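You operate a simulated robot arm through the tools that you are given. There is no shell and no other tool.

Carry out the task below with a simulated robot arm. There is one attempt and no reset: what you move stays moved.

## Task
Uncap, filter and pour the beige wrapped mould; tip the rest into the orange tray.
Fine: cap onto brick 2; the black filter goes in the pour cup before the pour; use the yellow ladle and put it back; spill nothing; the other moulds and the black tray stay empty; the mould and the other filter stay. Set down upright: yellow ladle.

Only the result counts: the job must be done as asked and must still hold three seconds after the hand-in. Knocking over, shifting, dropping, spilling or breaking anything else fails it. Lids that push on must go on centred and level and be pressed home; caps that screw on are set level and turned clockwise until they are tight.

## Robot
A 6-joint arm with a two-finger parallel gripper, fixed in place. Base frame: the origin is at the foot of the arm, x ahead of it, y to its left, z up. Units: mm, rad, N and s.
Its first joint turns from -2.897 to 2.897 rad. Payload 3.43 kg.
The TCP is the grasp point between the finger pads, 34 mm short of the fingertips. In the tool frame z runs along the fingers and y along their closing line. The gripper opens to 128 mm. The fingers are 24 mm wide and 12 mm thick; the gripper's body (48 by 130 mm) begins 96 mm behind the TCP.
Orientation is that of the tool frame in the base frame, as a unit quaternion [x, y, z, w]. With the fingers straight down and closing along the base's y, the tool's x points along the base's -x, its y along +y and its z along -z.

## Interface
- The arm moves only by the tool jog_arm. Its argument "series" is a list of rows, each a list of 3 entries, a list of its own where there are three numbers: the shift along the tool's x, y, z in units of 30 mm (1.0 is 30 mm), then the turn, a rotation vector about the tool's x, y, z in units of 6 degrees (1.0 is 6 degrees), then the finger opening in cm, from 0 to 12.8. In form: [[[x, y, z], [wx, wy, wz], jaw], ...]. A call has 1 to 20 rows; each row shifts and turns the commanded pose from where the row before left it, along the tool's axes as they then stand. A call with a number of a shift or a turn outside -1 to 1 is refused whole. Each row takes 0.2 s and may step no farther than 50 mm and 0.15 rad from the row before; otherwise, or with a gripper value out of range, the whole call is refused. A pose out of reach is approached as far as the arm can. The call stops where the force on the tool passes 40 N (or 10 N more than at its start, if that is more) or the arm is blocked; 0.2 s more then pass. Each finger travels about 153 mm/s and halts on what it meets, pressing with about 41 N; the grip force reading is that of the motor and also rises with nothing between the fingers. The clock runs only during rows and for 0.2 s after the last one: add rows that do not move to give the fingers time. It gives the time, the measured TCP pose, the force on the tool (base axes), the opening and the grip force at its end, in the units of the frame above (readings bear some noise), with the torque about the TCP (base axes, N m) and any sound that the robot's microphone picked up, and new pictures: "pictures" is both (left out), scene, wrist or none.
- Cameras (640 x 400 px; columns grow to the right, rows downward): "scene" is fixed at [402, -652.3, 1304]; the picture's right is [0.93, -0.37, 0.00], its down [-0.14, -0.35, -0.93] and it looks along [0.35, 0.86, -0.38] (base axes); focal length 347 px, centre (320, 200). "wrist" rides on the gripper at [76, -11, -160] in the tool frame; the picture's right is [0.15, 0.99, 0.00], its down [-0.88, 0.13, -0.46] and it looks along [-0.45, 0.07, 0.89] (tool axes); focal length 234 px, centre (320, 200).
- measure_at(camera, pixels): there is no depth. For up to 12 entries [column, row, z] of the newest picture of that camera ("zoom" is the newest enlarged one), the place [x, y] in the base frame at which the ray of that pixel passes the height z, good to about 2 mm. The clock stands still meanwhile.
- inspect(camera, box): a new picture of the part [left, top, right, bottom] of that camera's present view, enlarged. The clock stands still meanwhile.
- close_job(): hands the job in; it is judged then, once.

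Leave the gripper open and the arm clear of the work at the hand-in unless told otherwise.

The tools are called after "Call:" by a JSON object that holds its "op" and its "data". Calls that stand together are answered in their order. jog_arm: Moves the arm, as the interface text tells. Its arguments: {"type":"object","properties":{"series":{"type":"array"},"pictures":{"type":"string","enum":["both","scene","wrist","none"]}},"required":["series"]} The other tools are called the same way: measure_at (camera, pixels) gives the place at which the rays of pixels pass given heights; inspect (camera, box) takes an enlarged picture of a part of a camera's view; close_job () hands the job in.

At the start:

```text
t: 0.0
tool_pos: [436.8, 377.6, 1168.8]
ee_rot: [0.0, 1.0, 0.001, 0.0]
wrist_force: [0.3, 0.5, 0.9]
torque: [0.0, -0.01, 0.02]
finger_gap: 128.0
grip_force: 0.0
```

scene: 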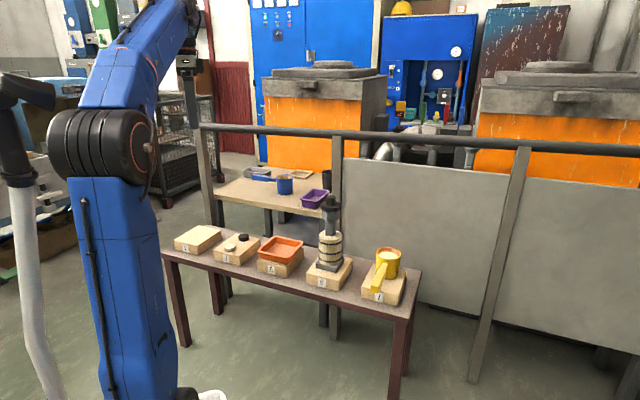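
wrist: 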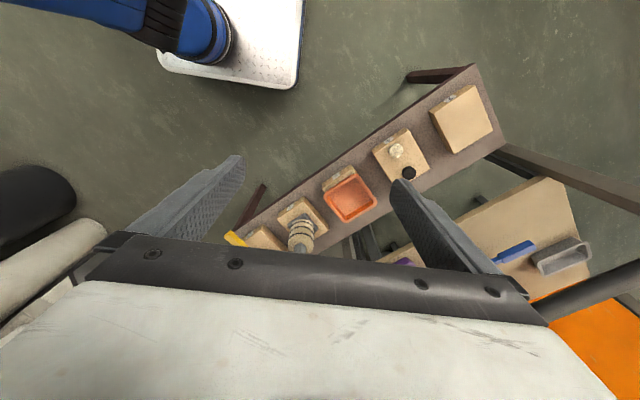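

I see a front bench with five bricks: an empty one, one with two filters, one with the orange tray, one with the beige wrapped mould, and one with the yellow ladle. A back table holds other items. First I will enlarge the scene picture on the bench and on the back table.

Call:
{"op": "inspect", "data": {"camera": "scene", "box": [160, 220, 290, 301]}}

Call:
{"op": "inspect", "data": {"camera": "scene", "box": [290, 190, 420, 310]}}

Call:
{"op": "inspect", "data": {"camera": "scene", "box": [210, 150, 350, 240]}}

Call:
{"op": "inspect", "data": {"camera": "wrist", "box": [220, 60, 520, 260]}}

```text
4.92 times, centred on (225, 260) of scene
```

zoom: 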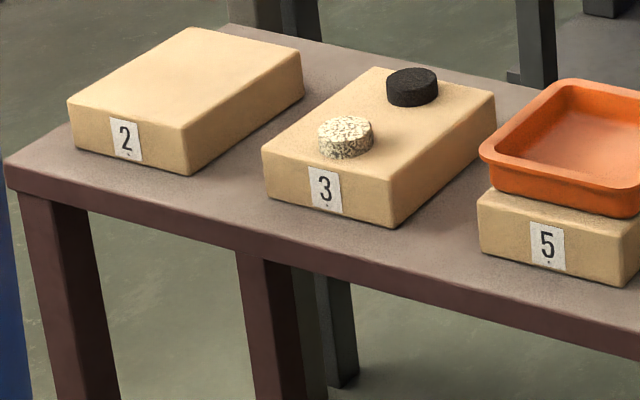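

```text
3.33 times, centred on (355, 250) of scene
```

zoom: 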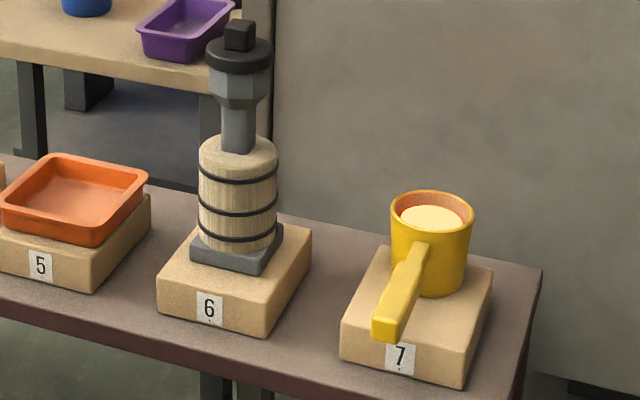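

```text
4.44 times, centred on (280, 195) of scene
```

zoom: 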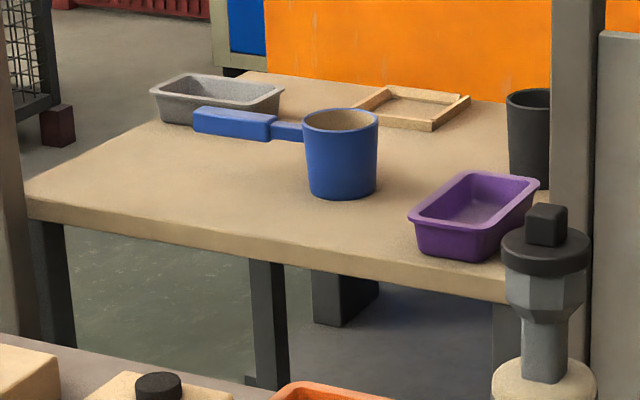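

```text
2.00 times, centred on (370, 160) of wrist
```

zoom: 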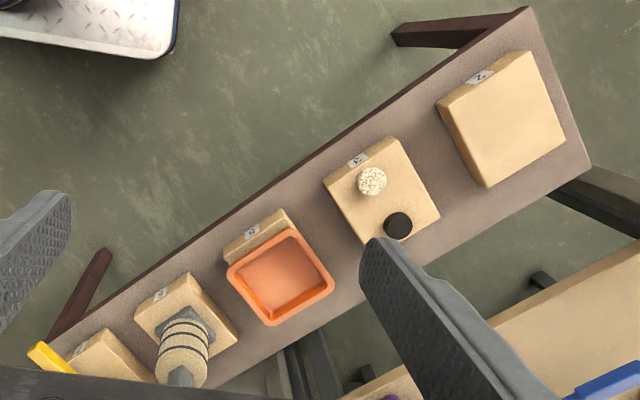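

The bench holds bricks 2, 3 (white and black filters), 5 (orange tray), 6 (the capped mould) and 7 (yellow ladle with molten fill). Next I triangulate heights by measuring the same points in both cameras at two heights: the black filter top, the brick 2 corners and the cap knob.

Call:
{"op": "measure_at", "data": {"camera": "scene", "pixels": [[243.9, 234.6, 700], [243.9, 234.6, 900], [173.8, 240.1, 700], [173.8, 240.1, 900], [221.3, 229.9, 700], [221.3, 229.9, 900], [231, 246, 700], [231, 246, 900], [331, 198, 800], [331, 198, 1000]]}}

Call:
{"op": "measure_at", "data": {"camera": "wrist", "pixels": [[408.5, 172.5, 700], [408.5, 172.5, 900], [428.5, 110, 700], [428.5, 110, 900], [469, 86, 700], [469, 86, 900], [492.5, 134, 700], [492.5, 134, 900], [453.5, 153.5, 700], [453.5, 153.5, 900], [396, 150, 700], [396, 150, 900]]}}

```text
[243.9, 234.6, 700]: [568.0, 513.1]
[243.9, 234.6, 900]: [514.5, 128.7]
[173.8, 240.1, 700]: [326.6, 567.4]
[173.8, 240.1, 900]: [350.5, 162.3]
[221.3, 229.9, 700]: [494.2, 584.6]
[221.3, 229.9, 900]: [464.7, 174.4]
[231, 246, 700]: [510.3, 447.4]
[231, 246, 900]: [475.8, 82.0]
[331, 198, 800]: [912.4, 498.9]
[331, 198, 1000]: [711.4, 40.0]
```

```text
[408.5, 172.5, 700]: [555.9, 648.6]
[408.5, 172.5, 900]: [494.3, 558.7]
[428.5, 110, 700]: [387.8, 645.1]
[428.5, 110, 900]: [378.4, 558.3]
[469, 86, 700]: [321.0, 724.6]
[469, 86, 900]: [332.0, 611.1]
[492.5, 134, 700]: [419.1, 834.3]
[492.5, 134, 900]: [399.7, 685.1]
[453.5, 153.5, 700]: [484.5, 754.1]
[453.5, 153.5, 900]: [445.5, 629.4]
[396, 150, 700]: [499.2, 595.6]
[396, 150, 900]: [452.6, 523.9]
```

Black filter top triangulates to about (588, 690, 608), and the brick 2 top to z≈592, centred at about (411, 803). Next I measure the bricks 5, 6 and 7 corners and the ladle in the scene picture at z=592.

Call:
{"op": "measure_at", "data": {"camera": "scene", "pixels": [[307, 274, 592], [338.5, 281.5, 592], [352.3, 258.4, 592], [361.6, 286, 592], [398.5, 295, 592], [406.7, 271, 592], [373.5, 288, 600], [388, 255, 650], [330, 268, 592], [222, 236, 592], [262, 240, 592], [256, 255, 592]]}}

Call:
{"op": "measure_at", "data": {"camera": "wrist", "pixels": [[305, 213, 592], [346, 198, 592], [280, 225, 592], [314, 198, 592], [350, 181, 592], [366, 196, 592], [396, 150, 592], [275, 230, 592], [276, 230, 592], [235, 238, 650], [235, 238, 620]]}}

```text
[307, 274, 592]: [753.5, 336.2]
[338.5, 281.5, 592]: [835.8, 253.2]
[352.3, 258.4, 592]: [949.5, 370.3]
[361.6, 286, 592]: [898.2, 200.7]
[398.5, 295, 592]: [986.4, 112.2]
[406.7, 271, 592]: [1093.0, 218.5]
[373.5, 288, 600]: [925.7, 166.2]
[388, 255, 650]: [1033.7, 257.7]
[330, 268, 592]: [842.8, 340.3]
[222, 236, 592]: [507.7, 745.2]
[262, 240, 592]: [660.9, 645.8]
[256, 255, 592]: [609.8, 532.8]
```

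```text
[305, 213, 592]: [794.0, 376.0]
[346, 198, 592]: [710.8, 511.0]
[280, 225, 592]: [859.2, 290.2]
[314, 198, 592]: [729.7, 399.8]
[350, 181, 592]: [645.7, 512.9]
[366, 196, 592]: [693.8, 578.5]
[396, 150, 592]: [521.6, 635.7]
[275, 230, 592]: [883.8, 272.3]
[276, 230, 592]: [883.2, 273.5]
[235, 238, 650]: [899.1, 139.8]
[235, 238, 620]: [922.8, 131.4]
```

The mould stands near (850, 353) and brick 7 near (995, 210), which is far out. I check where the railing behind the bench stands, so the arm stays clear of it, then I move to a viewing pose.

Call:
{"op": "measure_at", "data": {"camera": "scene", "pixels": [[334, 338, 0], [475, 382, 0], [336, 134, 1000], [336, 134, 1100], [524, 143, 1000], [524, 143, 1100], [200, 125, 1000], [200, 125, 1100]]}}

Call:
{"op": "measure_at", "data": {"camera": "wrist", "pixels": [[505, 150, 1000], [505, 150, 500], [505, 150, 0], [640, 207, 1000], [640, 265, 1000], [600, 275, 1000]]}}

Call:
{"op": "jog_arm", "data": {"series": [[[-0.88, -0.26, 0.56], [0, 0, 0], 12.8], [[-0.88, -0.26, 0.56], [0, 0, 0], 12.8], [[-0.88, -0.26, 0.56], [0, 0, 0], 12.8], [[-0.88, -0.26, 0.56], [0, 0, 0], 12.8], [[-0.88, -0.26, 0.56], [0, 0, 0], 12.8], [[-0.88, -0.26, 0.56], [0, 0, 0], 12.8], [[-0.88, -0.26, 0.56], [0, 0, 0], 12.8], [[-0.88, -0.26, 0.56], [0, 0, 0], 12.8]]}}

```text
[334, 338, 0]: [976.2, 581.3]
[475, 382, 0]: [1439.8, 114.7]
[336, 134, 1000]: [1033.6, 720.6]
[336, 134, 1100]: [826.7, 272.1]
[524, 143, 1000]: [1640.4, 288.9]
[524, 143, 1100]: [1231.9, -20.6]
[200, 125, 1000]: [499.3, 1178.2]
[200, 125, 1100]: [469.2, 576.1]
```

```text
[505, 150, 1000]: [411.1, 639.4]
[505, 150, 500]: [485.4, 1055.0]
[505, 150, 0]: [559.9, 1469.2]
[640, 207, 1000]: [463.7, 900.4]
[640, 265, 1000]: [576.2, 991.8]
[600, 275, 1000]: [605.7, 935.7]
```

```text
t: 1.8
tool_pos: [648.9, 315.2, 1034.4]
ee_rot: [-0.001, 1.0, 0.0, 0.0]
wrist_force: [1.4, 0.0, -0.2]
torque: [0.01, 0.0, -0.01]
finger_gap: 128.2
grip_force: 0.0
```

scene: 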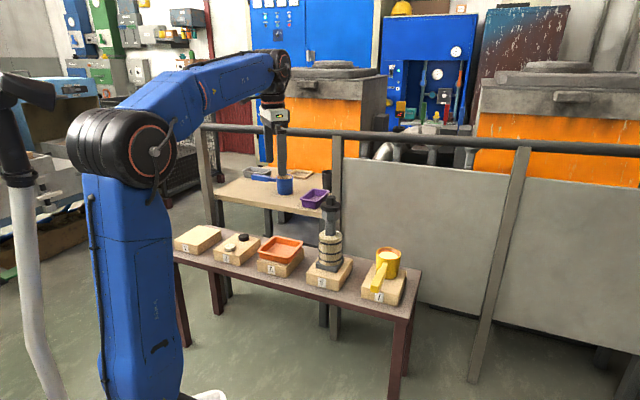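
wrist: 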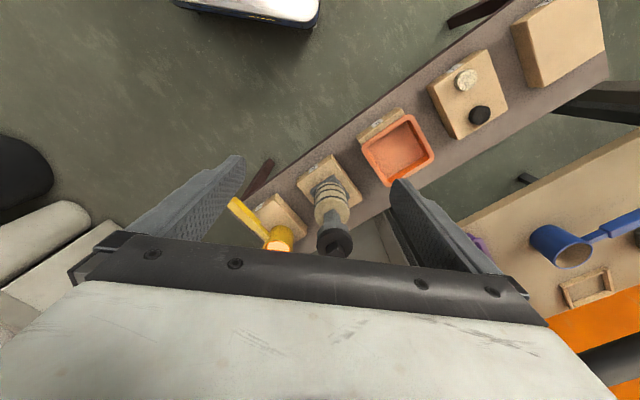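

The railing's top is at z≈1030 and it stands about 250 mm behind the bricks, so working from the base side is clear. Next I enlarge the wrist view on the mould, the ladle and the filters.

Call:
{"op": "inspect", "data": {"camera": "wrist", "box": [220, 140, 380, 260]}}

Call:
{"op": "inspect", "data": {"camera": "wrist", "box": [340, 0, 640, 190]}}

Call:
{"op": "inspect", "data": {"camera": "scene", "box": [290, 185, 420, 310]}}

```text
3.33 times, centred on (300, 200) of wrist
```

zoom: 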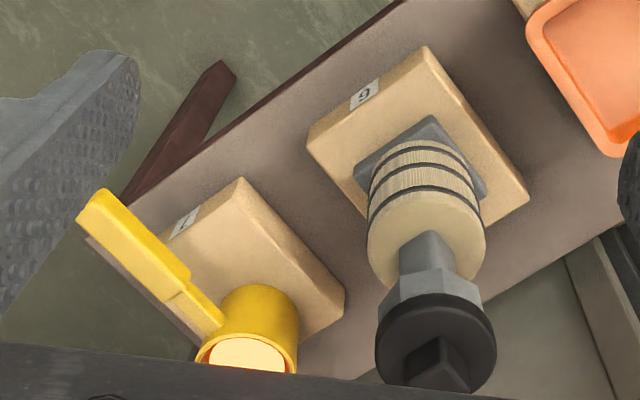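

```text
2.11 times, centred on (490, 95) of wrist
```

zoom: 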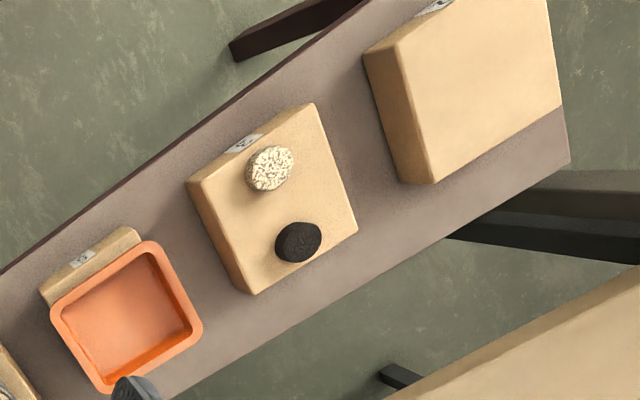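

```text
3.20 times, centred on (355, 248) of scene
```

zoom: 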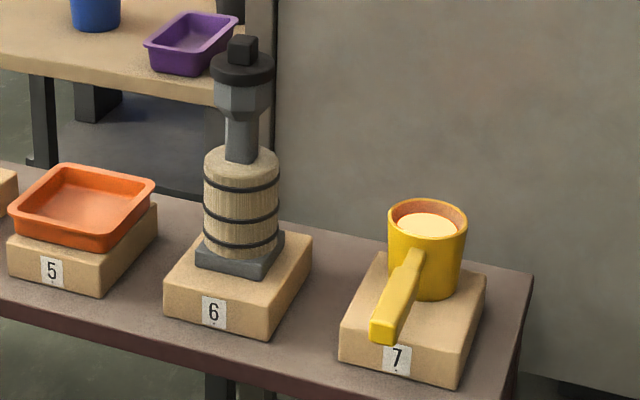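

I triangulate the cap knob top, the ladle cup rim and the handle end from both cameras.

Call:
{"op": "measure_at", "data": {"camera": "scene", "pixels": [[330.6, 198.9, 800], [330.6, 198.9, 900], [388.5, 253.5, 600], [388.5, 253.5, 700], [374.7, 288.6, 600], [374.7, 288.6, 650], [330.5, 207.5, 800], [330.5, 207.5, 900], [339, 309, 592], [311.5, 289, 592], [352.5, 257, 592]]}}

Call:
{"op": "measure_at", "data": {"camera": "wrist", "pixels": [[336, 251, 800], [336, 251, 900], [278, 247, 600], [278, 247, 700], [232.5, 201.5, 600], [232.5, 201.5, 650], [334.5, 242, 800], [334.5, 242, 900], [296, 183.5, 592], [332.5, 154.5, 592], [362, 198, 592]]}}

```text
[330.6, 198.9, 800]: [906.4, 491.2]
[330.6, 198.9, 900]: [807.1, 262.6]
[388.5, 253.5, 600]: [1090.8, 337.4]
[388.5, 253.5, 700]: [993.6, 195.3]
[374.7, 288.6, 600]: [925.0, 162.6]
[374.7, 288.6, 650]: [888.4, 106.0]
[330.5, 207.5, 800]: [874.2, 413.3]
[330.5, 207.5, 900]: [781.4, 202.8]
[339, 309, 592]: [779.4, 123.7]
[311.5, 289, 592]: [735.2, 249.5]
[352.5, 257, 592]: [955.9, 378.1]
```

```text
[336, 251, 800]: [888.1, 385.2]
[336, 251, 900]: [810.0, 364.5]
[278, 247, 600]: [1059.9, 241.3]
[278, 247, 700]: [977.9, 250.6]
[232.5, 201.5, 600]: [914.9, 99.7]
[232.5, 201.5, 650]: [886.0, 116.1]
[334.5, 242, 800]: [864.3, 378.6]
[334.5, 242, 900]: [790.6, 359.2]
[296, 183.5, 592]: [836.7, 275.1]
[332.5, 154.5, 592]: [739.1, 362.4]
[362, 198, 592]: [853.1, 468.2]
```

Results so far:
- Knob top is about (851, 375, 851) and the cap disc top is z≈820.
- Ladle cup centre is about (1020, 247) with the rim at z≈664.
- Handle end is about (892, 114, 643).

I move above the cap, with fingertips about 100 mm over the knob, to see how it is turned.

Call:
{"op": "jog_arm", "data": {"series": [[[-0.957, 0.28, 0.235], [0, 0, 0], 12.8], [[-0.957, 0.28, 0.235], [0, 0, 0], 12.8], [[-0.957, 0.28, 0.235], [0, 0, 0], 12.8], [[-0.957, 0.28, 0.235], [0, 0, 0], 12.8], [[-0.957, 0.28, 0.235], [0, 0, 0], 12.8], [[-0.957, 0.28, 0.235], [0, 0, 0], 12.8], [[-0.957, 0.28, 0.235], [0, 0, 0], 12.8]]}}

```text
t: 3.4
tool_pos: [850.0, 375.5, 985.4]
ee_rot: [0.0, 1.0, 0.0, 0.001]
wrist_force: [-0.7, -0.1, 1.2]
torque: [0.04, -0.01, 0.02]
finger_gap: 127.6
grip_force: 0.0
```

scene: 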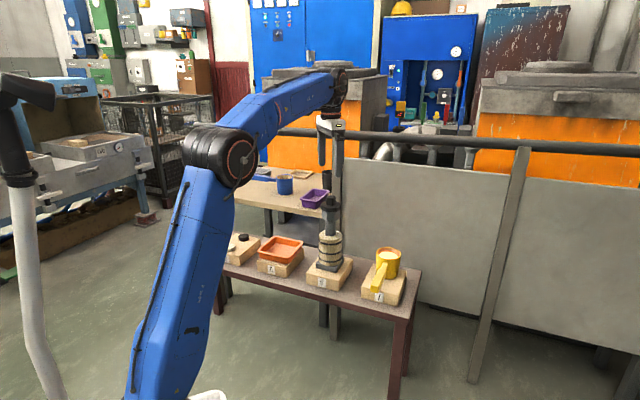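
wrist: 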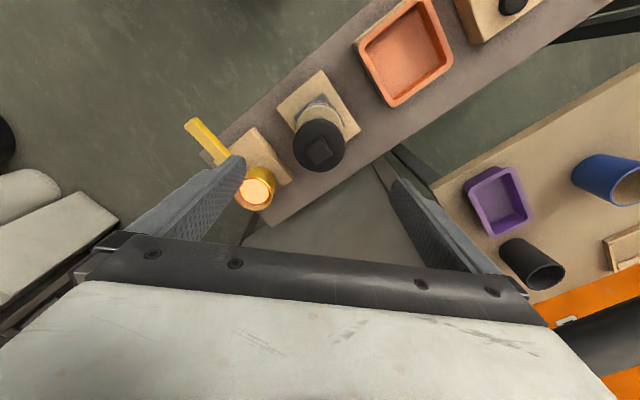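

The cap is now seen from above at about (319, 146). I enlarge it.

Call:
{"op": "inspect", "data": {"camera": "wrist", "box": [270, 60, 390, 180]}}

Call:
{"op": "inspect", "data": {"camera": "wrist", "box": [180, 100, 300, 220]}}

Call:
{"op": "inspect", "data": {"camera": "scene", "box": [300, 185, 365, 230]}}

```text
3.33 times, centred on (330, 120) of wrist
```

zoom: 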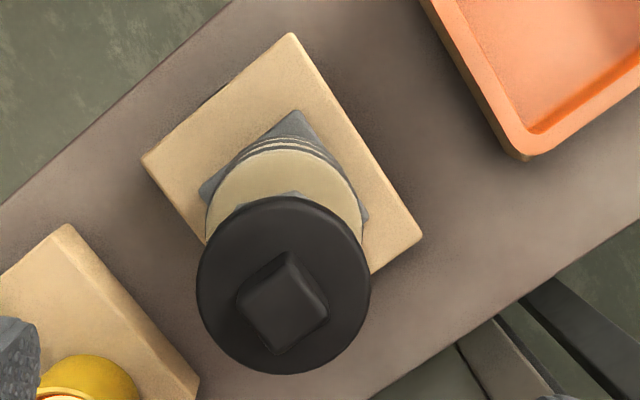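

```text
3.33 times, centred on (240, 160) of wrist
```

zoom: 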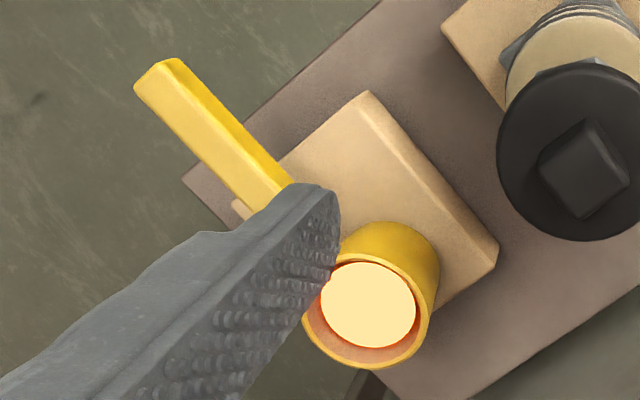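

```text
8.89 times, centred on (332, 208) of scene
```

zoom: 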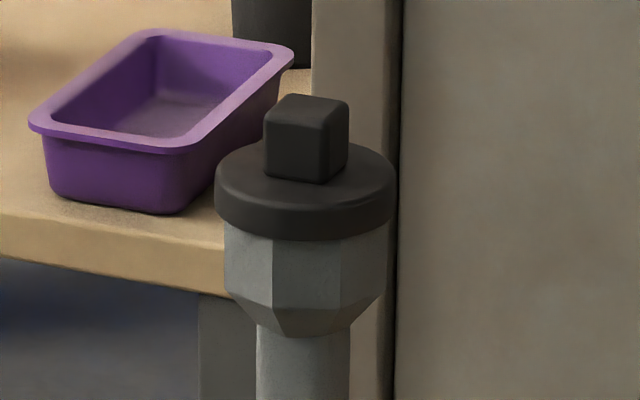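

The cap is a disc about 72 mm across with a square knob of about 24 mm, turned at an angle. I measure the knob top corners at z=851 and the disc rim at z=822.

Call:
{"op": "measure_at", "data": {"camera": "wrist", "pixels": [[305.1, 150.0, 851], [319.5, 138.0, 851], [331.5, 153.3, 851], [316.5, 165.3, 851], [292.8, 141, 822], [345.3, 144, 822], [319.5, 118.8, 822], [318, 172.2, 822], [276.5, 108.5, 592], [321, 70, 592], [360.5, 131, 592]]}}

Call:
{"op": "measure_at", "data": {"camera": "scene", "pixels": [[325.6, 201, 851], [334.5, 202.5, 851], [335.5, 196.5, 851], [328.5, 195.5, 851], [320.3, 208, 822], [340.7, 209, 822]]}}

```text
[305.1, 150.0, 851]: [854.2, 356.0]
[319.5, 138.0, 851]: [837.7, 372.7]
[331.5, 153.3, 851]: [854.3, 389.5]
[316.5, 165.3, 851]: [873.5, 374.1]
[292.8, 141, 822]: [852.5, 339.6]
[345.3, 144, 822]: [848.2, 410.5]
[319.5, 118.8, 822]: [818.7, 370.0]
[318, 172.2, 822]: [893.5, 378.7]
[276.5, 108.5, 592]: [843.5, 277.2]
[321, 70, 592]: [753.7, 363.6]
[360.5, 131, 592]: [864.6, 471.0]
```

```text
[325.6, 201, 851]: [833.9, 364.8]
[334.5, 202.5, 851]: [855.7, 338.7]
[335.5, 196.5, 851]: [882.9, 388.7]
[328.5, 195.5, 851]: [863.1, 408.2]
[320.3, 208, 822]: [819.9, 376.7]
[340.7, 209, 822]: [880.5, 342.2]
```

The knob centre is (855, 374) and its faces are aligned to azimuth 45°/135°. I turn the hand +45° about the base z, so the fingers close along azimuth 135°, and then check the pose.

Call:
{"op": "jog_arm", "data": {"series": [[[0, 0, 0], [0, 0, -0.9375], 12.8], [[0, 0, 0], [0, 0, -0.9375], 12.8], [[0, 0, 0], [0, 0, -0.9375], 12.8], [[0, 0, 0], [0, 0, -0.9375], 12.8], [[0, 0, 0], [0, 0, -0.9375], 12.8], [[0, 0, 0], [0, 0, -0.9375], 12.8], [[0, 0, 0], [0, 0, -0.9375], 12.8], [[0, 0, 0], [0, 0, -0.9375], 12.8], [[0, 0, 0], [0, 0, 0], 12.8]]}}

```text
t: 5.4
tool_pos: [850.2, 374.6, 985.5]
ee_rot: [-0.382, 0.924, 0.001, 0.0]
wrist_force: [-0.1, 0.7, 0.6]
torque: [0.02, 0.05, 0.01]
finger_gap: 128.0
grip_force: 0.0
```

scene: 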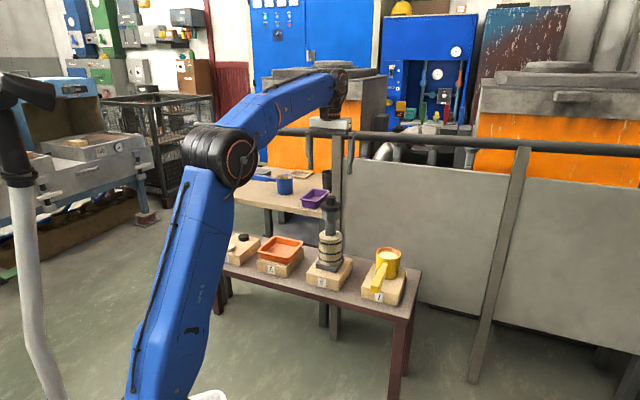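
wrist: 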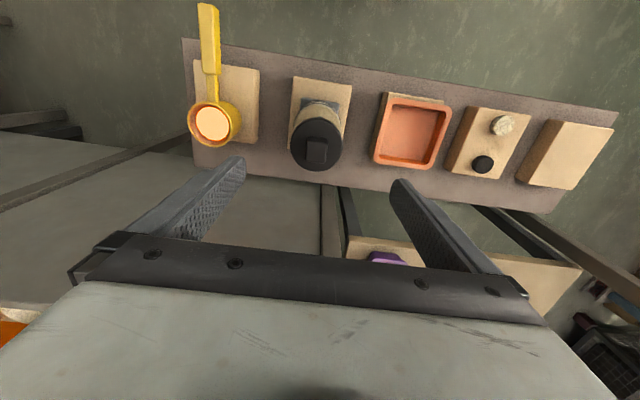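

The whole bench is now in view. I enlarge the ladle, the cap and the tray to refine their positions.

Call:
{"op": "inspect", "data": {"camera": "wrist", "box": [170, 0, 370, 180]}}

Call:
{"op": "inspect", "data": {"camera": "wrist", "box": [360, 70, 620, 210]}}

Call:
{"op": "measure_at", "data": {"camera": "wrist", "pixels": [[214, 121, 664], [207, 5, 643], [210, 70, 640], [317, 152, 851], [483, 165, 608], [503, 124, 608], [317, 141, 822]]}}

```text
2.22 times, centred on (270, 90) of wrist
```

zoom: 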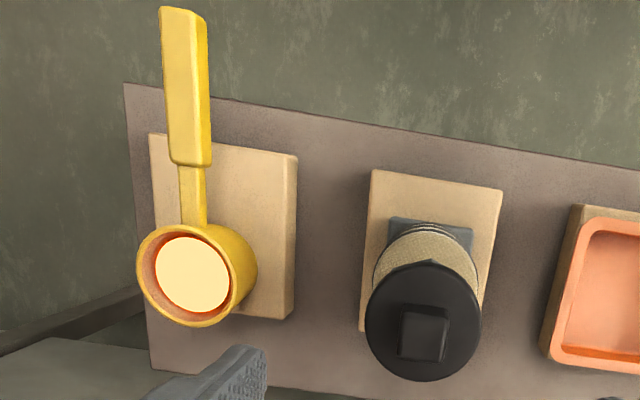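

```text
2.46 times, centred on (490, 140) of wrist
```

zoom: 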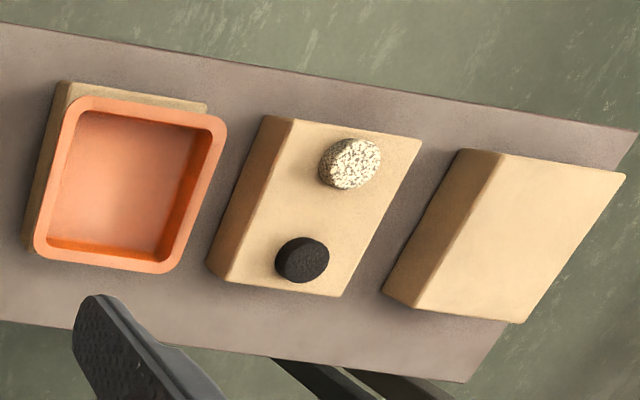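

```text
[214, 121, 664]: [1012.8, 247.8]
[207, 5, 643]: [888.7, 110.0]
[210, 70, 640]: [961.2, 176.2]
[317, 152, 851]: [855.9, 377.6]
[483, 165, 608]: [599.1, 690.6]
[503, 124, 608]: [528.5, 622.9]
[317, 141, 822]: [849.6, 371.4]
```

I go down with the fingers partly closed (60 mm) to TCP z≈872, so the tips straddle the knob above the disc, and then check alignment.

Call:
{"op": "jog_arm", "data": {"series": [[[-0.134, -0.115, 0.5], [0, 0, 0], 8.0], [[0, 0, 0.9], [0, 0, 0], 6.0], [[0, 0, 0.9], [0, 0, 0], 6.0], [[0, 0, 0.8], [0, 0, 0], 6.0], [[0, 0, 0.5], [0, 0, 0], 6.0], [[0, 0, 0.2], [0, 0, 0], 6.0]]}}

Call:
{"op": "inspect", "data": {"camera": "wrist", "box": [220, 90, 420, 250]}}

Call:
{"op": "inspect", "data": {"camera": "scene", "box": [290, 150, 375, 215]}}

```text
t: 6.8
tool_pos: [853.1, 374.1, 870.2]
ee_rot: [-0.383, 0.924, 0.0, -0.001]
wrist_force: [1.8, -0.2, 0.5]
torque: [-0.01, 0.04, 0.0]
finger_gap: 60.1
grip_force: 0.1
```

scene: 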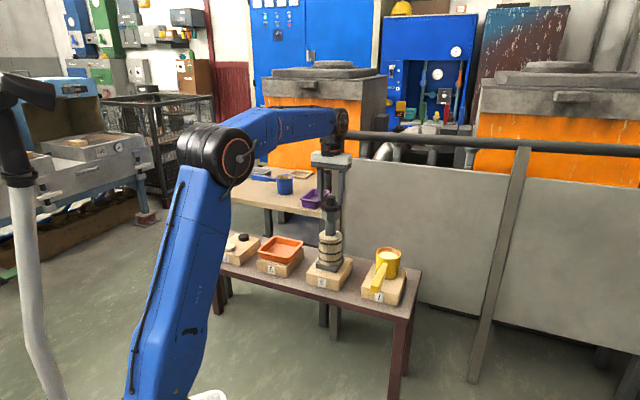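
wrist: 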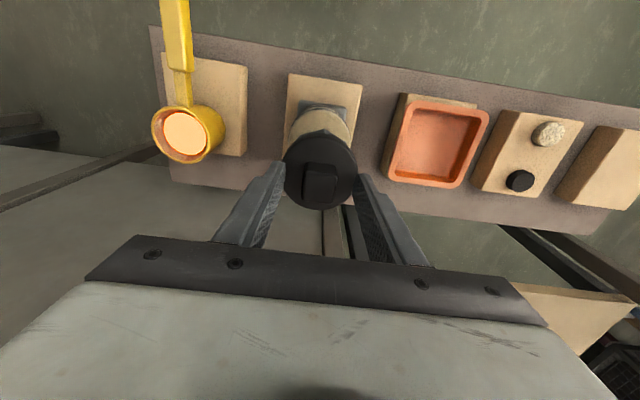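

```text
2.50 times, centred on (320, 170) of wrist
```

zoom: 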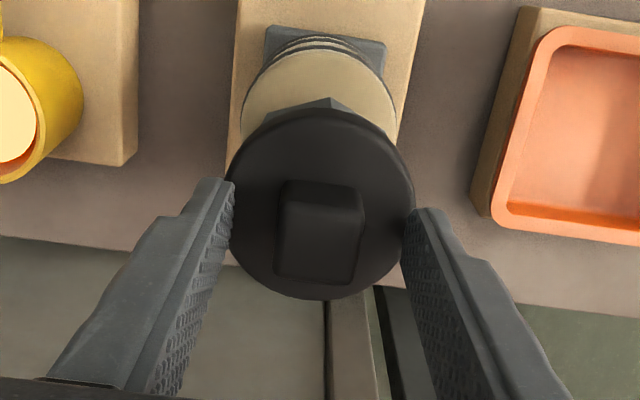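

```text
6.15 times, centred on (332, 182) of scene
```

zoom: 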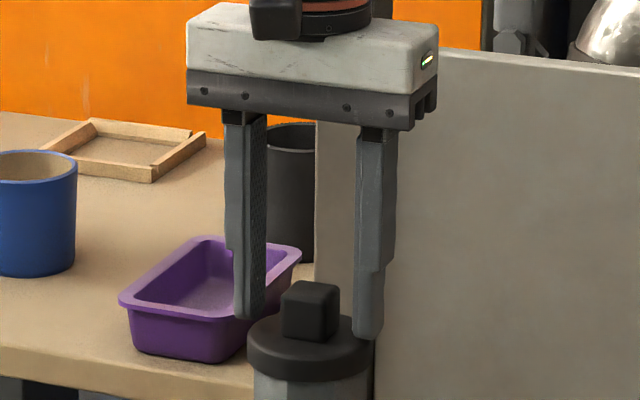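

The knob is about 1 mm off the grasp centre, so alignment is good. I lower 7 mm, with tips about 5 mm above the disc, and close on the knob.

Call:
{"op": "jog_arm", "data": {"series": [[[-0.01, 0.03, 0.23], [0, 0, 0], 6.0], [[0, 0, 0], [0, 0, 0], 4.0], [[0, 0, 0], [0, 0, 0], 3.0], [[0, 0, 0], [0, 0, 0], 2.0], [[0, 0, 0], [0, 0, 0], 1.5], [[0, 0, 0], [0, 0, 0], 1.5]]}}

Call:
{"op": "inspect", "data": {"camera": "wrist", "box": [220, 90, 420, 250]}}

```text
t: 7.7
tool_pos: [854.6, 376.0, 865.7]
ee_rot: [-0.382, 0.924, 0.001, 0.003]
wrist_force: [1.8, -1.4, 5.7]
torque: [0.01, -0.02, 0.01]
finger_gap: 27.5
grip_force: 7.2
stopped in row 4: the force on the tool passed its limit at 41 N (the readings are from after the stop); the commanded pose is now the measured one
```

scene: 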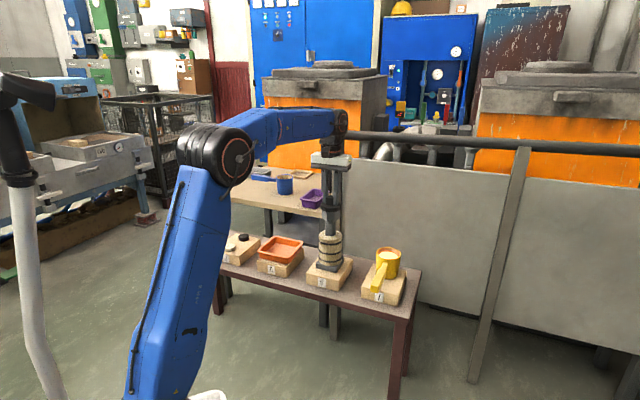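
wrist: 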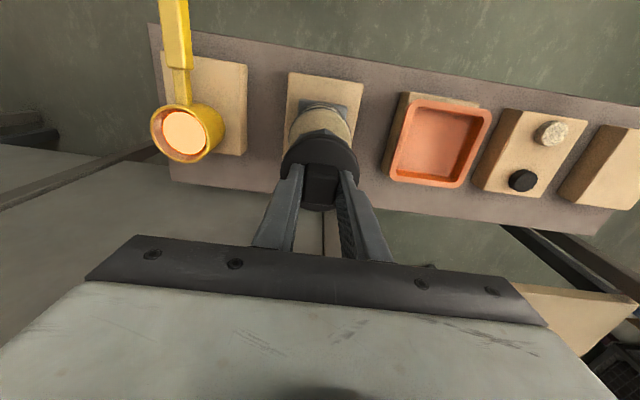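

```text
2.50 times, centred on (320, 170) of wrist
```

zoom: 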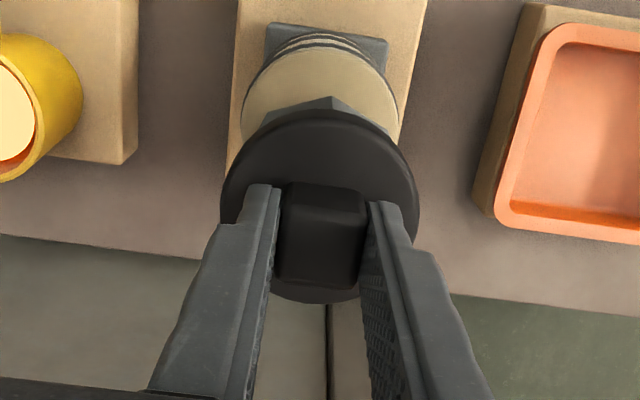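

The stop came as the fingers closed: the gap is 27.5 mm with the knob between them, and the tips may have been brushing the disc. I open slightly, rise 2 mm, and close again in small steps.

Call:
{"op": "jog_arm", "data": {"series": [[[0, 0, -0.07], [0, 0, 0], 3.4], [[0, 0, 0], [0, 0, 0], 3.2], [[0, 0, 0], [0, 0, 0], 3.0], [[0, 0, 0], [0, 0, 0], 2.9], [[0, 0, 0], [0, 0, 0], 2.8], [[0, 0, 0], [0, 0, 0], 2.7], [[0, 0, 0], [0, 0, 0], 2.6], [[0, 0, 0], [0, 0, 0], 2.5], [[0, 0, 0], [0, 0, 0], 2.4], [[0, 0, 0], [0, 0, 0], 2.2], [[0, 0, 0], [0, 0, 0], 2.0], [[0, 0, 0], [0, 0, 0], 2.0]], "pictures": "wrist"}}

Call:
{"op": "inspect", "data": {"camera": "wrist", "box": [220, 90, 420, 250]}}

Call:
{"op": "inspect", "data": {"camera": "scene", "box": [290, 170, 375, 225]}}

```text
t: 10.3
tool_pos: [854.0, 375.9, 867.5]
ee_rot: [-0.382, 0.924, -0.001, 0.001]
wrist_force: [0.0, 1.4, 1.2]
torque: [0.04, 0.04, 0.02]
finger_gap: 27.1
grip_force: 40.8
```

wrist: 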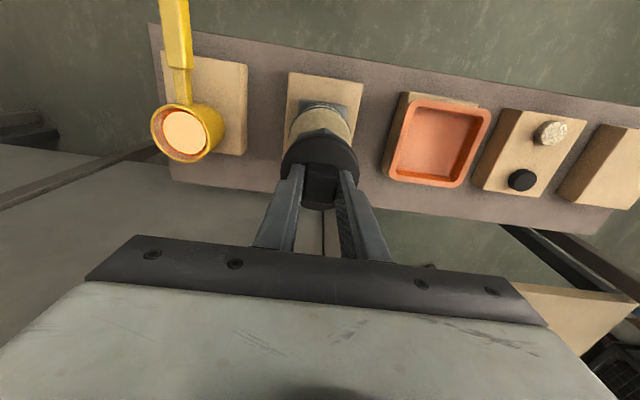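

```text
2.50 times, centred on (320, 170) of wrist
```

zoom: 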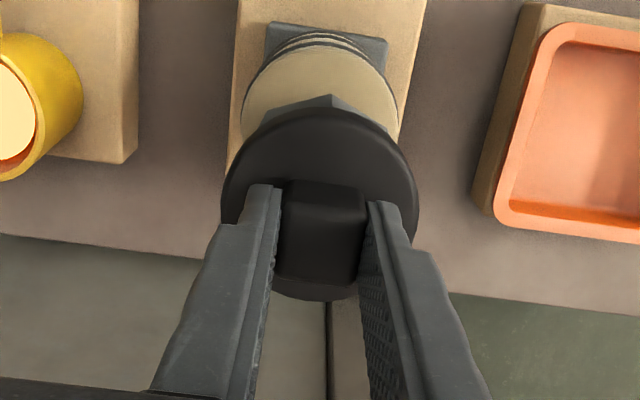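

```text
7.27 times, centred on (332, 198) of scene
```

zoom: 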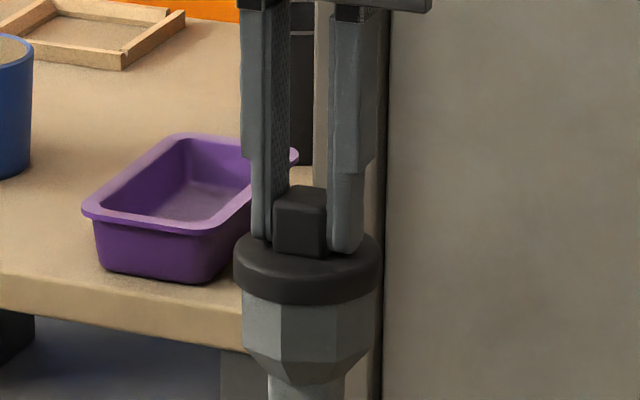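

The knob is gripped (gap 27.1 mm, 40.8 N). I lift very gently by 3 mm and read the force, to learn whether the cap is loose, pushed on or screwed.

Call:
{"op": "jog_arm", "data": {"series": [[[0, 0, -0.05], [0, 0, 0], 2.0], [[0, 0, -0.05], [0, 0, 0], 2.0], [[0, 0, 0], [0, 0, 0], 2.0]], "pictures": "wrist"}}

Call:
{"op": "inspect", "data": {"camera": "scene", "box": [290, 170, 375, 225]}}

```text
t: 11.1
tool_pos: [854.9, 375.0, 870.1]
ee_rot: [-0.381, 0.924, 0.0, 0.002]
wrist_force: [0.4, 0.1, -0.8]
torque: [0.04, -0.02, -0.01]
finger_gap: 26.9
grip_force: 40.9
```

wrist: 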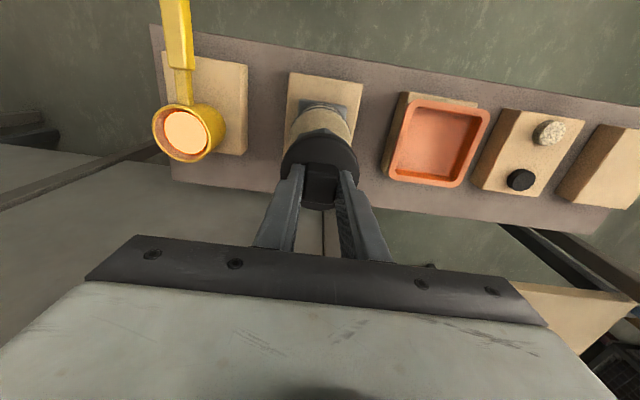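

```text
7.27 times, centred on (332, 198) of scene
```

zoom: 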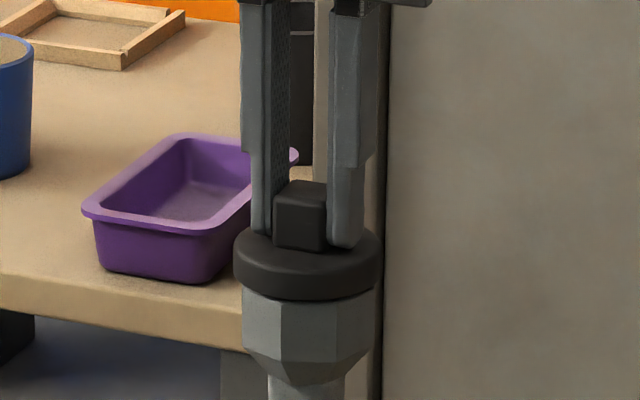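

The cap comes up freely with no extra force. I keep lifting to about TCP z 965 and look at the mould from the scene camera.

Call:
{"op": "jog_arm", "data": {"series": [[[0, 0, -0.2], [0, 0, 0], 2.0], [[0, 0, -0.3], [0, 0, 0], 2.0], [[0, 0, -0.5], [0, 0, 0], 2.0], [[0, 0, -0.7], [0, 0, 0], 2.0], [[0, 0, -0.7], [0, 0, 0], 2.0], [[0, 0, -0.5], [0, 0, 0], 2.0], [[0, 0, -0.3], [0, 0, 0], 2.0], [[0, 0, 0], [0, 0, 0], 2.0]]}}

Call:
{"op": "inspect", "data": {"camera": "scene", "box": [290, 150, 375, 280]}}

Call:
{"op": "inspect", "data": {"camera": "wrist", "box": [220, 50, 420, 250]}}

```text
t: 12.9
tool_pos: [854.6, 375.0, 967.3]
ee_rot: [-0.382, 0.924, 0.0, 0.002]
wrist_force: [-1.0, -0.2, -2.1]
torque: [0.02, -0.01, 0.0]
finger_gap: 26.9
grip_force: 41.0
```

scene: 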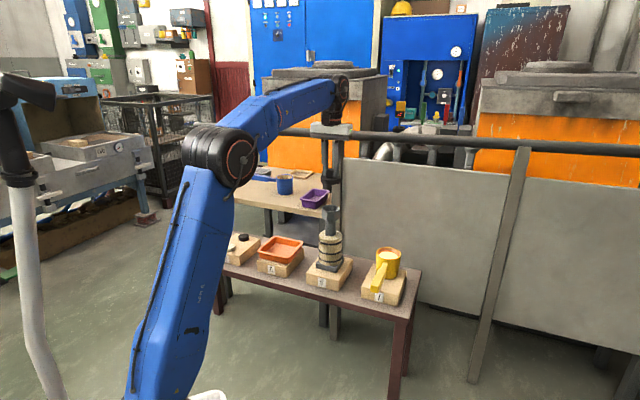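
wrist: 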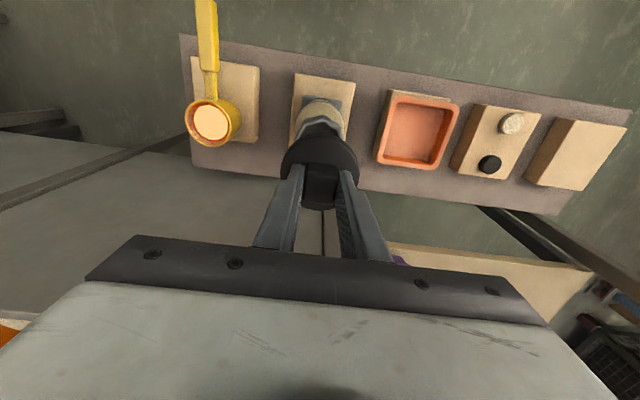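

```text
3.08 times, centred on (332, 215) of scene
```

zoom: 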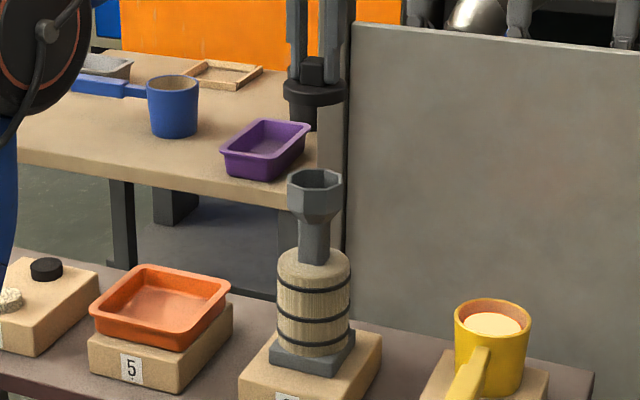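

```text
2.00 times, centred on (320, 150) of wrist
```

zoom: 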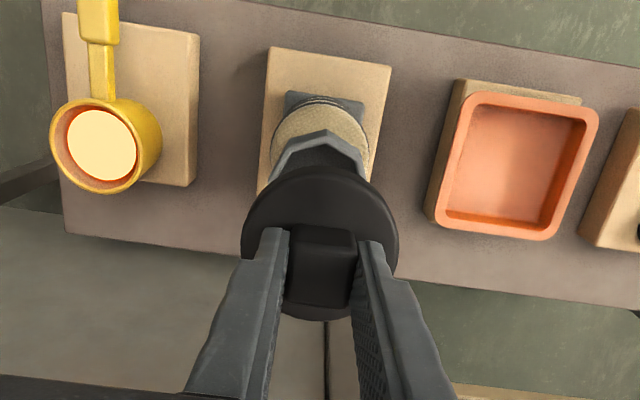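

The cap is off; it has a plug under the disc. I enlarge it in the scene view to judge where its bottom hangs below the TCP.

Call:
{"op": "inspect", "data": {"camera": "scene", "box": [310, 150, 356, 240]}}

Call:
{"op": "inspect", "data": {"camera": "scene", "box": [310, 160, 356, 195]}}

```text
4.44 times, centred on (333, 195) of scene
```

zoom: 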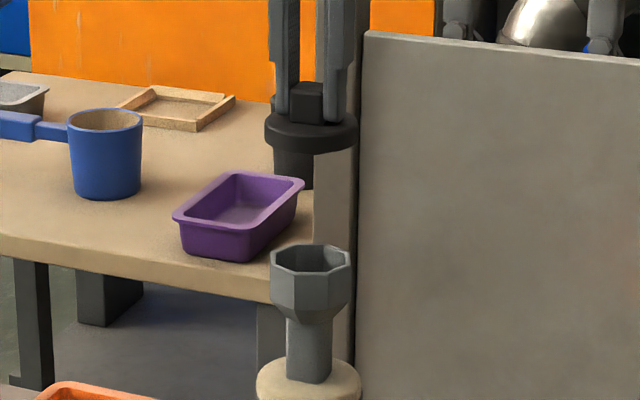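

```text
11.43 times, centred on (333, 178) of scene
```

zoom: 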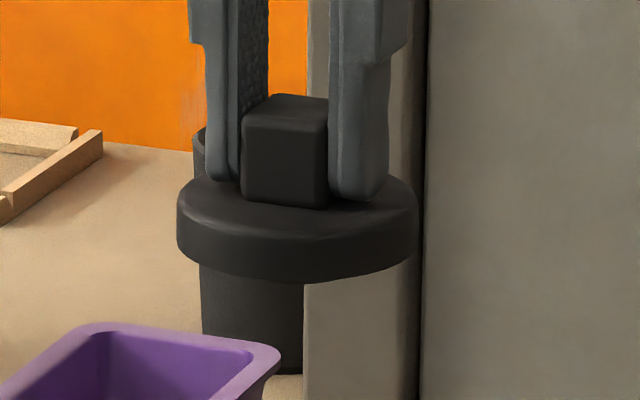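

The dark shape under the disc is actually a pot on the back table; the cap itself is a 14 mm disc with a knob. I carry it along the bench toward brick 2, high above everything.

Call:
{"op": "jog_arm", "data": {"series": [[[0.018, 0.5, 0], [0, 0, 0], 2.0], [[0.018, 0.95, 0.1], [0, 0, 0], 2.0], [[0.018, 0.95, 0.2], [0, 0, 0], 2.0], [[0.018, 0.95, 0.2], [0, 0, 0], 2.0], [[0.018, 0.95, 0.2], [0, 0, 0], 2.0], [[0.018, 0.95, 0.2], [0, 0, 0], 2.0], [[0.018, 0.95, 0.2], [0, 0, 0], 2.0], [[0.018, 0.95, 0.2], [0, 0, 0], 2.0], [[0.018, 0.95, 0.2], [0, 0, 0], 2.0], [[0.018, 0.95, 0.2], [0, 0, 0], 2.0], [[0.018, 0.95, 0.2], [0, 0, 0], 2.0], [[0.018, 0.95, 0.2], [0, 0, 0], 2.0], [[0.018, 0.95, 0.2], [0, 0, 0], 2.0], [[0.018, 0.95, 0.2], [0, 0, 0], 2.0], [[0.018, 0.95, 0.2], [0, 0, 0], 2.0], [[0.018, 0.95, 0.2], [0, 0, 0], 2.0], [[0.018, 0.95, 0.2], [0, 0, 0], 2.0], [[0.018, 0.95, 0.2], [0, 0, 0], 2.0], [[0.018, 0.5, 0.2], [0, 0, 0], 2.0], [[0.018, 0.3, 0], [0, 0, 0], 2.0]]}}

```text
t: 17.1
tool_pos: [476.9, 739.3, 859.6]
ee_rot: [-0.382, 0.924, 0.001, 0.002]
wrist_force: [0.2, 1.1, -1.1]
torque: [0.02, -0.02, 0.0]
finger_gap: 26.8
grip_force: 41.1
```

scene: 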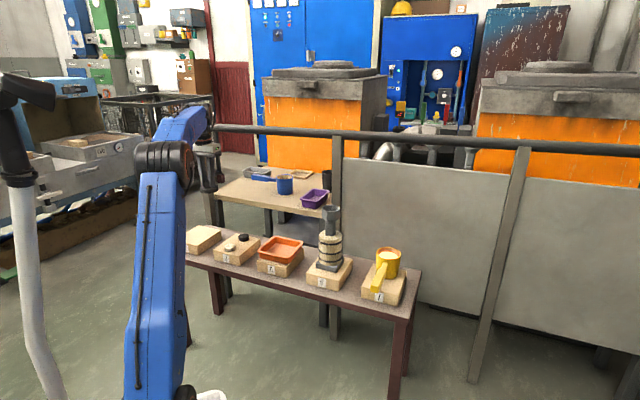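
wrist: 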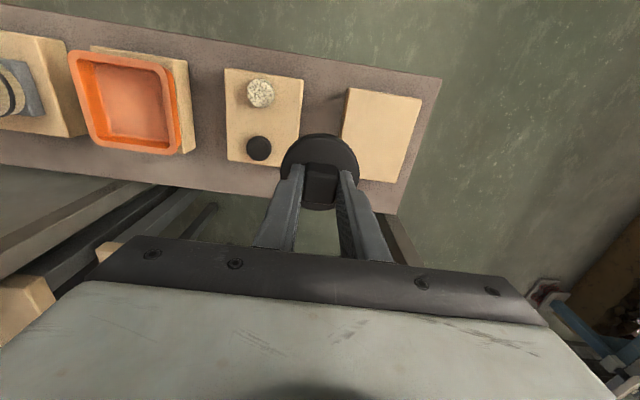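

I enlarge the brick 2 area and measure its top corners from this nearer view.

Call:
{"op": "inspect", "data": {"camera": "wrist", "box": [220, 50, 460, 200]}}

Call:
{"op": "measure_at", "data": {"camera": "wrist", "pixels": [[352, 90, 592], [422, 98, 592], [398, 182, 592], [258, 149, 608], [260, 94, 608], [301, 80, 592], [227, 70, 592]]}}

```text
2.67 times, centred on (340, 125) of wrist
```

zoom: 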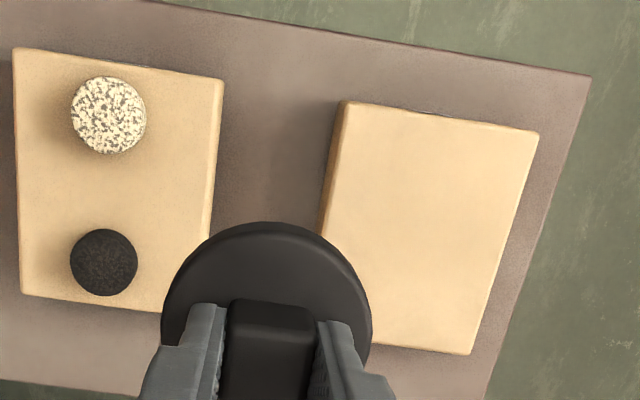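

```text
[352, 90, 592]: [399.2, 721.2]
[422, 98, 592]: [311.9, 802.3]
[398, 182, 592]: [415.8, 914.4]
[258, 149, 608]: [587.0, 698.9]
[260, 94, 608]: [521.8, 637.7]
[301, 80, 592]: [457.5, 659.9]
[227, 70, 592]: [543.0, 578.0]
```

Re-triangulating from the wrist views alone suggests the brick tops are nearer z≈578 and brick 2 is centred at about (407, 820). I move over it and down to TCP z≈682, leaving about 45 mm of clearance.

Call:
{"op": "jog_arm", "data": {"series": [[[-0.05, 0.88, 0.6], [0, 0, 0], 2.0], [[-0.05, 0.88, 0.8], [0, 0, 0], 2.0], [[-0.05, 0.88, 0.8], [0, 0, 0], 2.0], [[-0.05, 0.88, 0.8], [0, 0, 0], 2.0], [[0, 0, 0.9], [0, 0, 0], 2.0], [[0, 0, 0.9], [0, 0, 0], 2.0], [[0, 0, 0.7], [0, 0, 0], 2.0], [[0, 0, 0.4], [0, 0, 0], 2.0], [[0, 0, 0], [0, 0, 0], 2.0]]}}

Call:
{"op": "inspect", "data": {"camera": "wrist", "box": [200, 50, 440, 200]}}

Call:
{"op": "inspect", "data": {"camera": "scene", "box": [160, 190, 270, 280]}}

```text
t: 19.1
tool_pos: [408.5, 817.6, 683.1]
ee_rot: [-0.382, 0.924, 0.0, 0.003]
wrist_force: [0.0, 0.7, -1.5]
torque: [0.01, -0.04, 0.01]
finger_gap: 27.1
grip_force: 41.0
```

scene: 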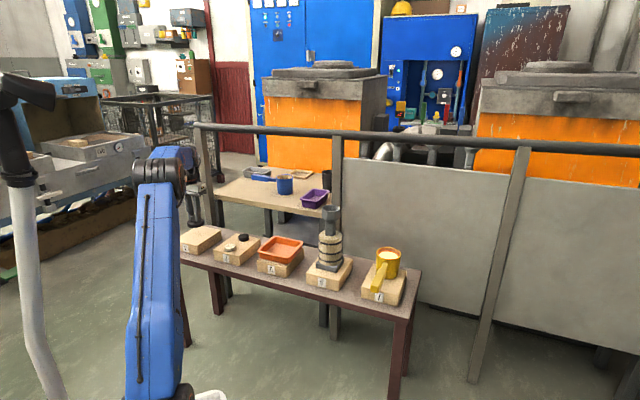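
wrist: 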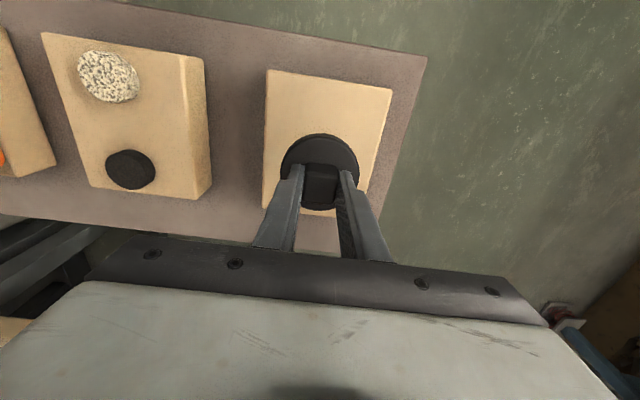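

```text
2.67 times, centred on (320, 125) of wrist
```

zoom: 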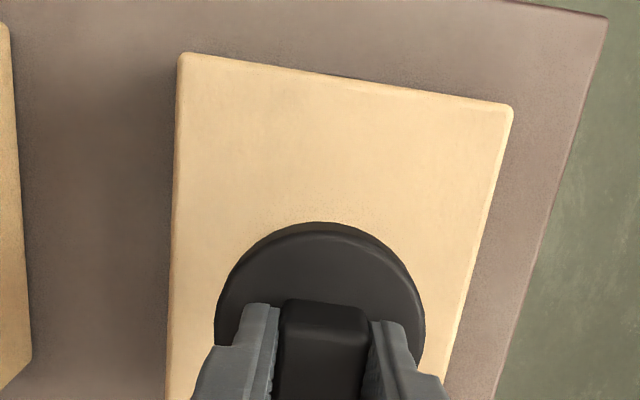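

```text
4.44 times, centred on (215, 235) of scene
```

zoom: 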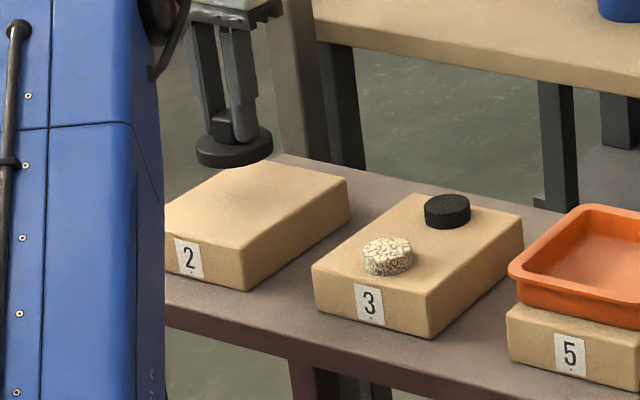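

I measure the brick corners again from this closer view at several candidate heights.

Call:
{"op": "measure_at", "data": {"camera": "wrist", "pixels": [[268.3, 70.7, 592], [268.3, 70.7, 578], [391.9, 89.4, 592], [391.9, 89.4, 578], [263, 208, 592], [263, 208, 578], [131, 168, 593], [109, 76, 593]]}}

Call:
{"op": "inspect", "data": {"camera": "wrist", "box": [240, 140, 380, 240]}}

```text
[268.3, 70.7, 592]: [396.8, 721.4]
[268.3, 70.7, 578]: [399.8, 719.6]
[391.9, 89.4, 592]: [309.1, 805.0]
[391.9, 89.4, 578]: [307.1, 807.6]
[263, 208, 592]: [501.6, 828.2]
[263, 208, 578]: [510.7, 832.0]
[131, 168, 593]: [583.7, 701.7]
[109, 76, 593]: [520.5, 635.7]
```

```text
4.00 times, centred on (310, 190) of wrist
```

zoom: 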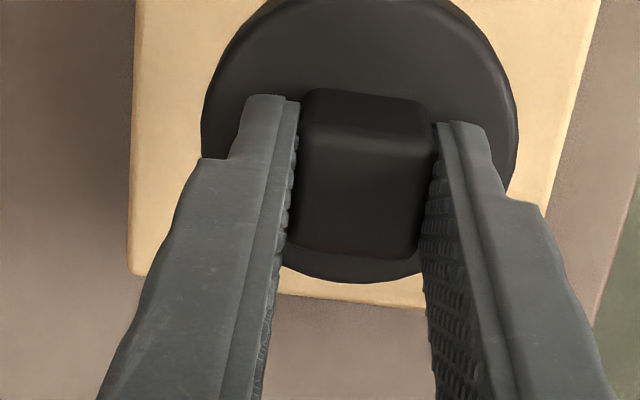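

The cap sits over the centre of brick 2 at (407, 818). I lower in small steps and watch the vertical force.

Call:
{"op": "jog_arm", "data": {"series": [[[0, 0, 0.5], [0, 0, 0], 2.0], [[0, 0, 0.5], [0, 0, 0], 2.0], [[0, 0, 0.3], [0, 0, 0], 2.0], [[0, 0, 0.15], [0, 0, 0], 2.0], [[0, 0, 0], [0, 0, 0], 2.0]], "pictures": "none"}}

Call:
{"op": "inspect", "data": {"camera": "scene", "box": [170, 195, 260, 265]}}

```text
t: 20.3
tool_pos: [409.3, 818.5, 639.3]
ee_rot: [-0.382, 0.924, 0.0, 0.002]
wrist_force: [-0.7, -0.5, -1.3]
torque: [0.01, 0.03, 0.04]
finger_gap: 26.9
grip_force: 40.6
```

```text
5.71 times, centred on (215, 230) of scene
```

zoom: 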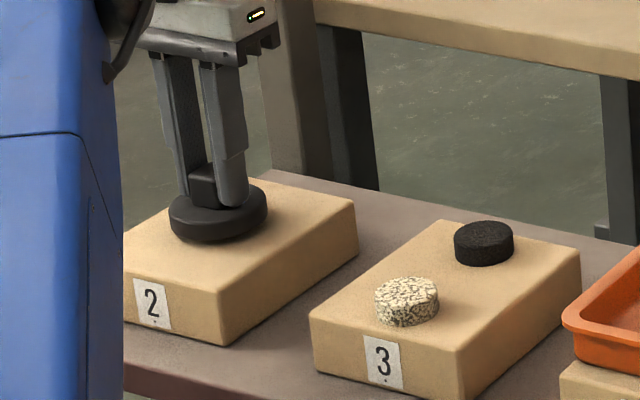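

Nothing touches yet at TCP z 639, and the cap is close above the brick. I go on down in 2 mm steps.

Call:
{"op": "jog_arm", "data": {"series": [[[0, 0, 0.067], [0, 0, 0], 2.0], [[0, 0, 0.067], [0, 0, 0], 2.0], [[0, 0, 0.067], [0, 0, 0], 2.0], [[0, 0, 0], [0, 0, 0], 2.0]], "pictures": "none"}}

```text
t: 21.3
tool_pos: [409.0, 817.2, 637.2]
ee_rot: [-0.382, 0.924, 0.003, 0.004]
wrist_force: [1.1, 5.7, 37.0]
torque: [0.23, 0.02, -0.01]
finger_gap: 27.2
grip_force: 41.0
```

Contact: 37 N upward at TCP z 637. I ease up 3.5 mm to unload, then open the fingers gradually and rise.

Call:
{"op": "jog_arm", "data": {"series": [[[0, 0, -0.06], [0, 0, 0], 2.0], [[0, 0, -0.06], [0, 0, 0], 2.0], [[0, 0, 0], [0, 0, 0], 2.0]], "pictures": "none"}}

```text
t: 22.1
tool_pos: [409.1, 817.4, 636.5]
ee_rot: [-0.382, 0.924, -0.001, 0.002]
wrist_force: [2.4, 5.3, 13.4]
torque: [0.29, -0.01, 0.01]
finger_gap: 26.9
grip_force: 41.1
```

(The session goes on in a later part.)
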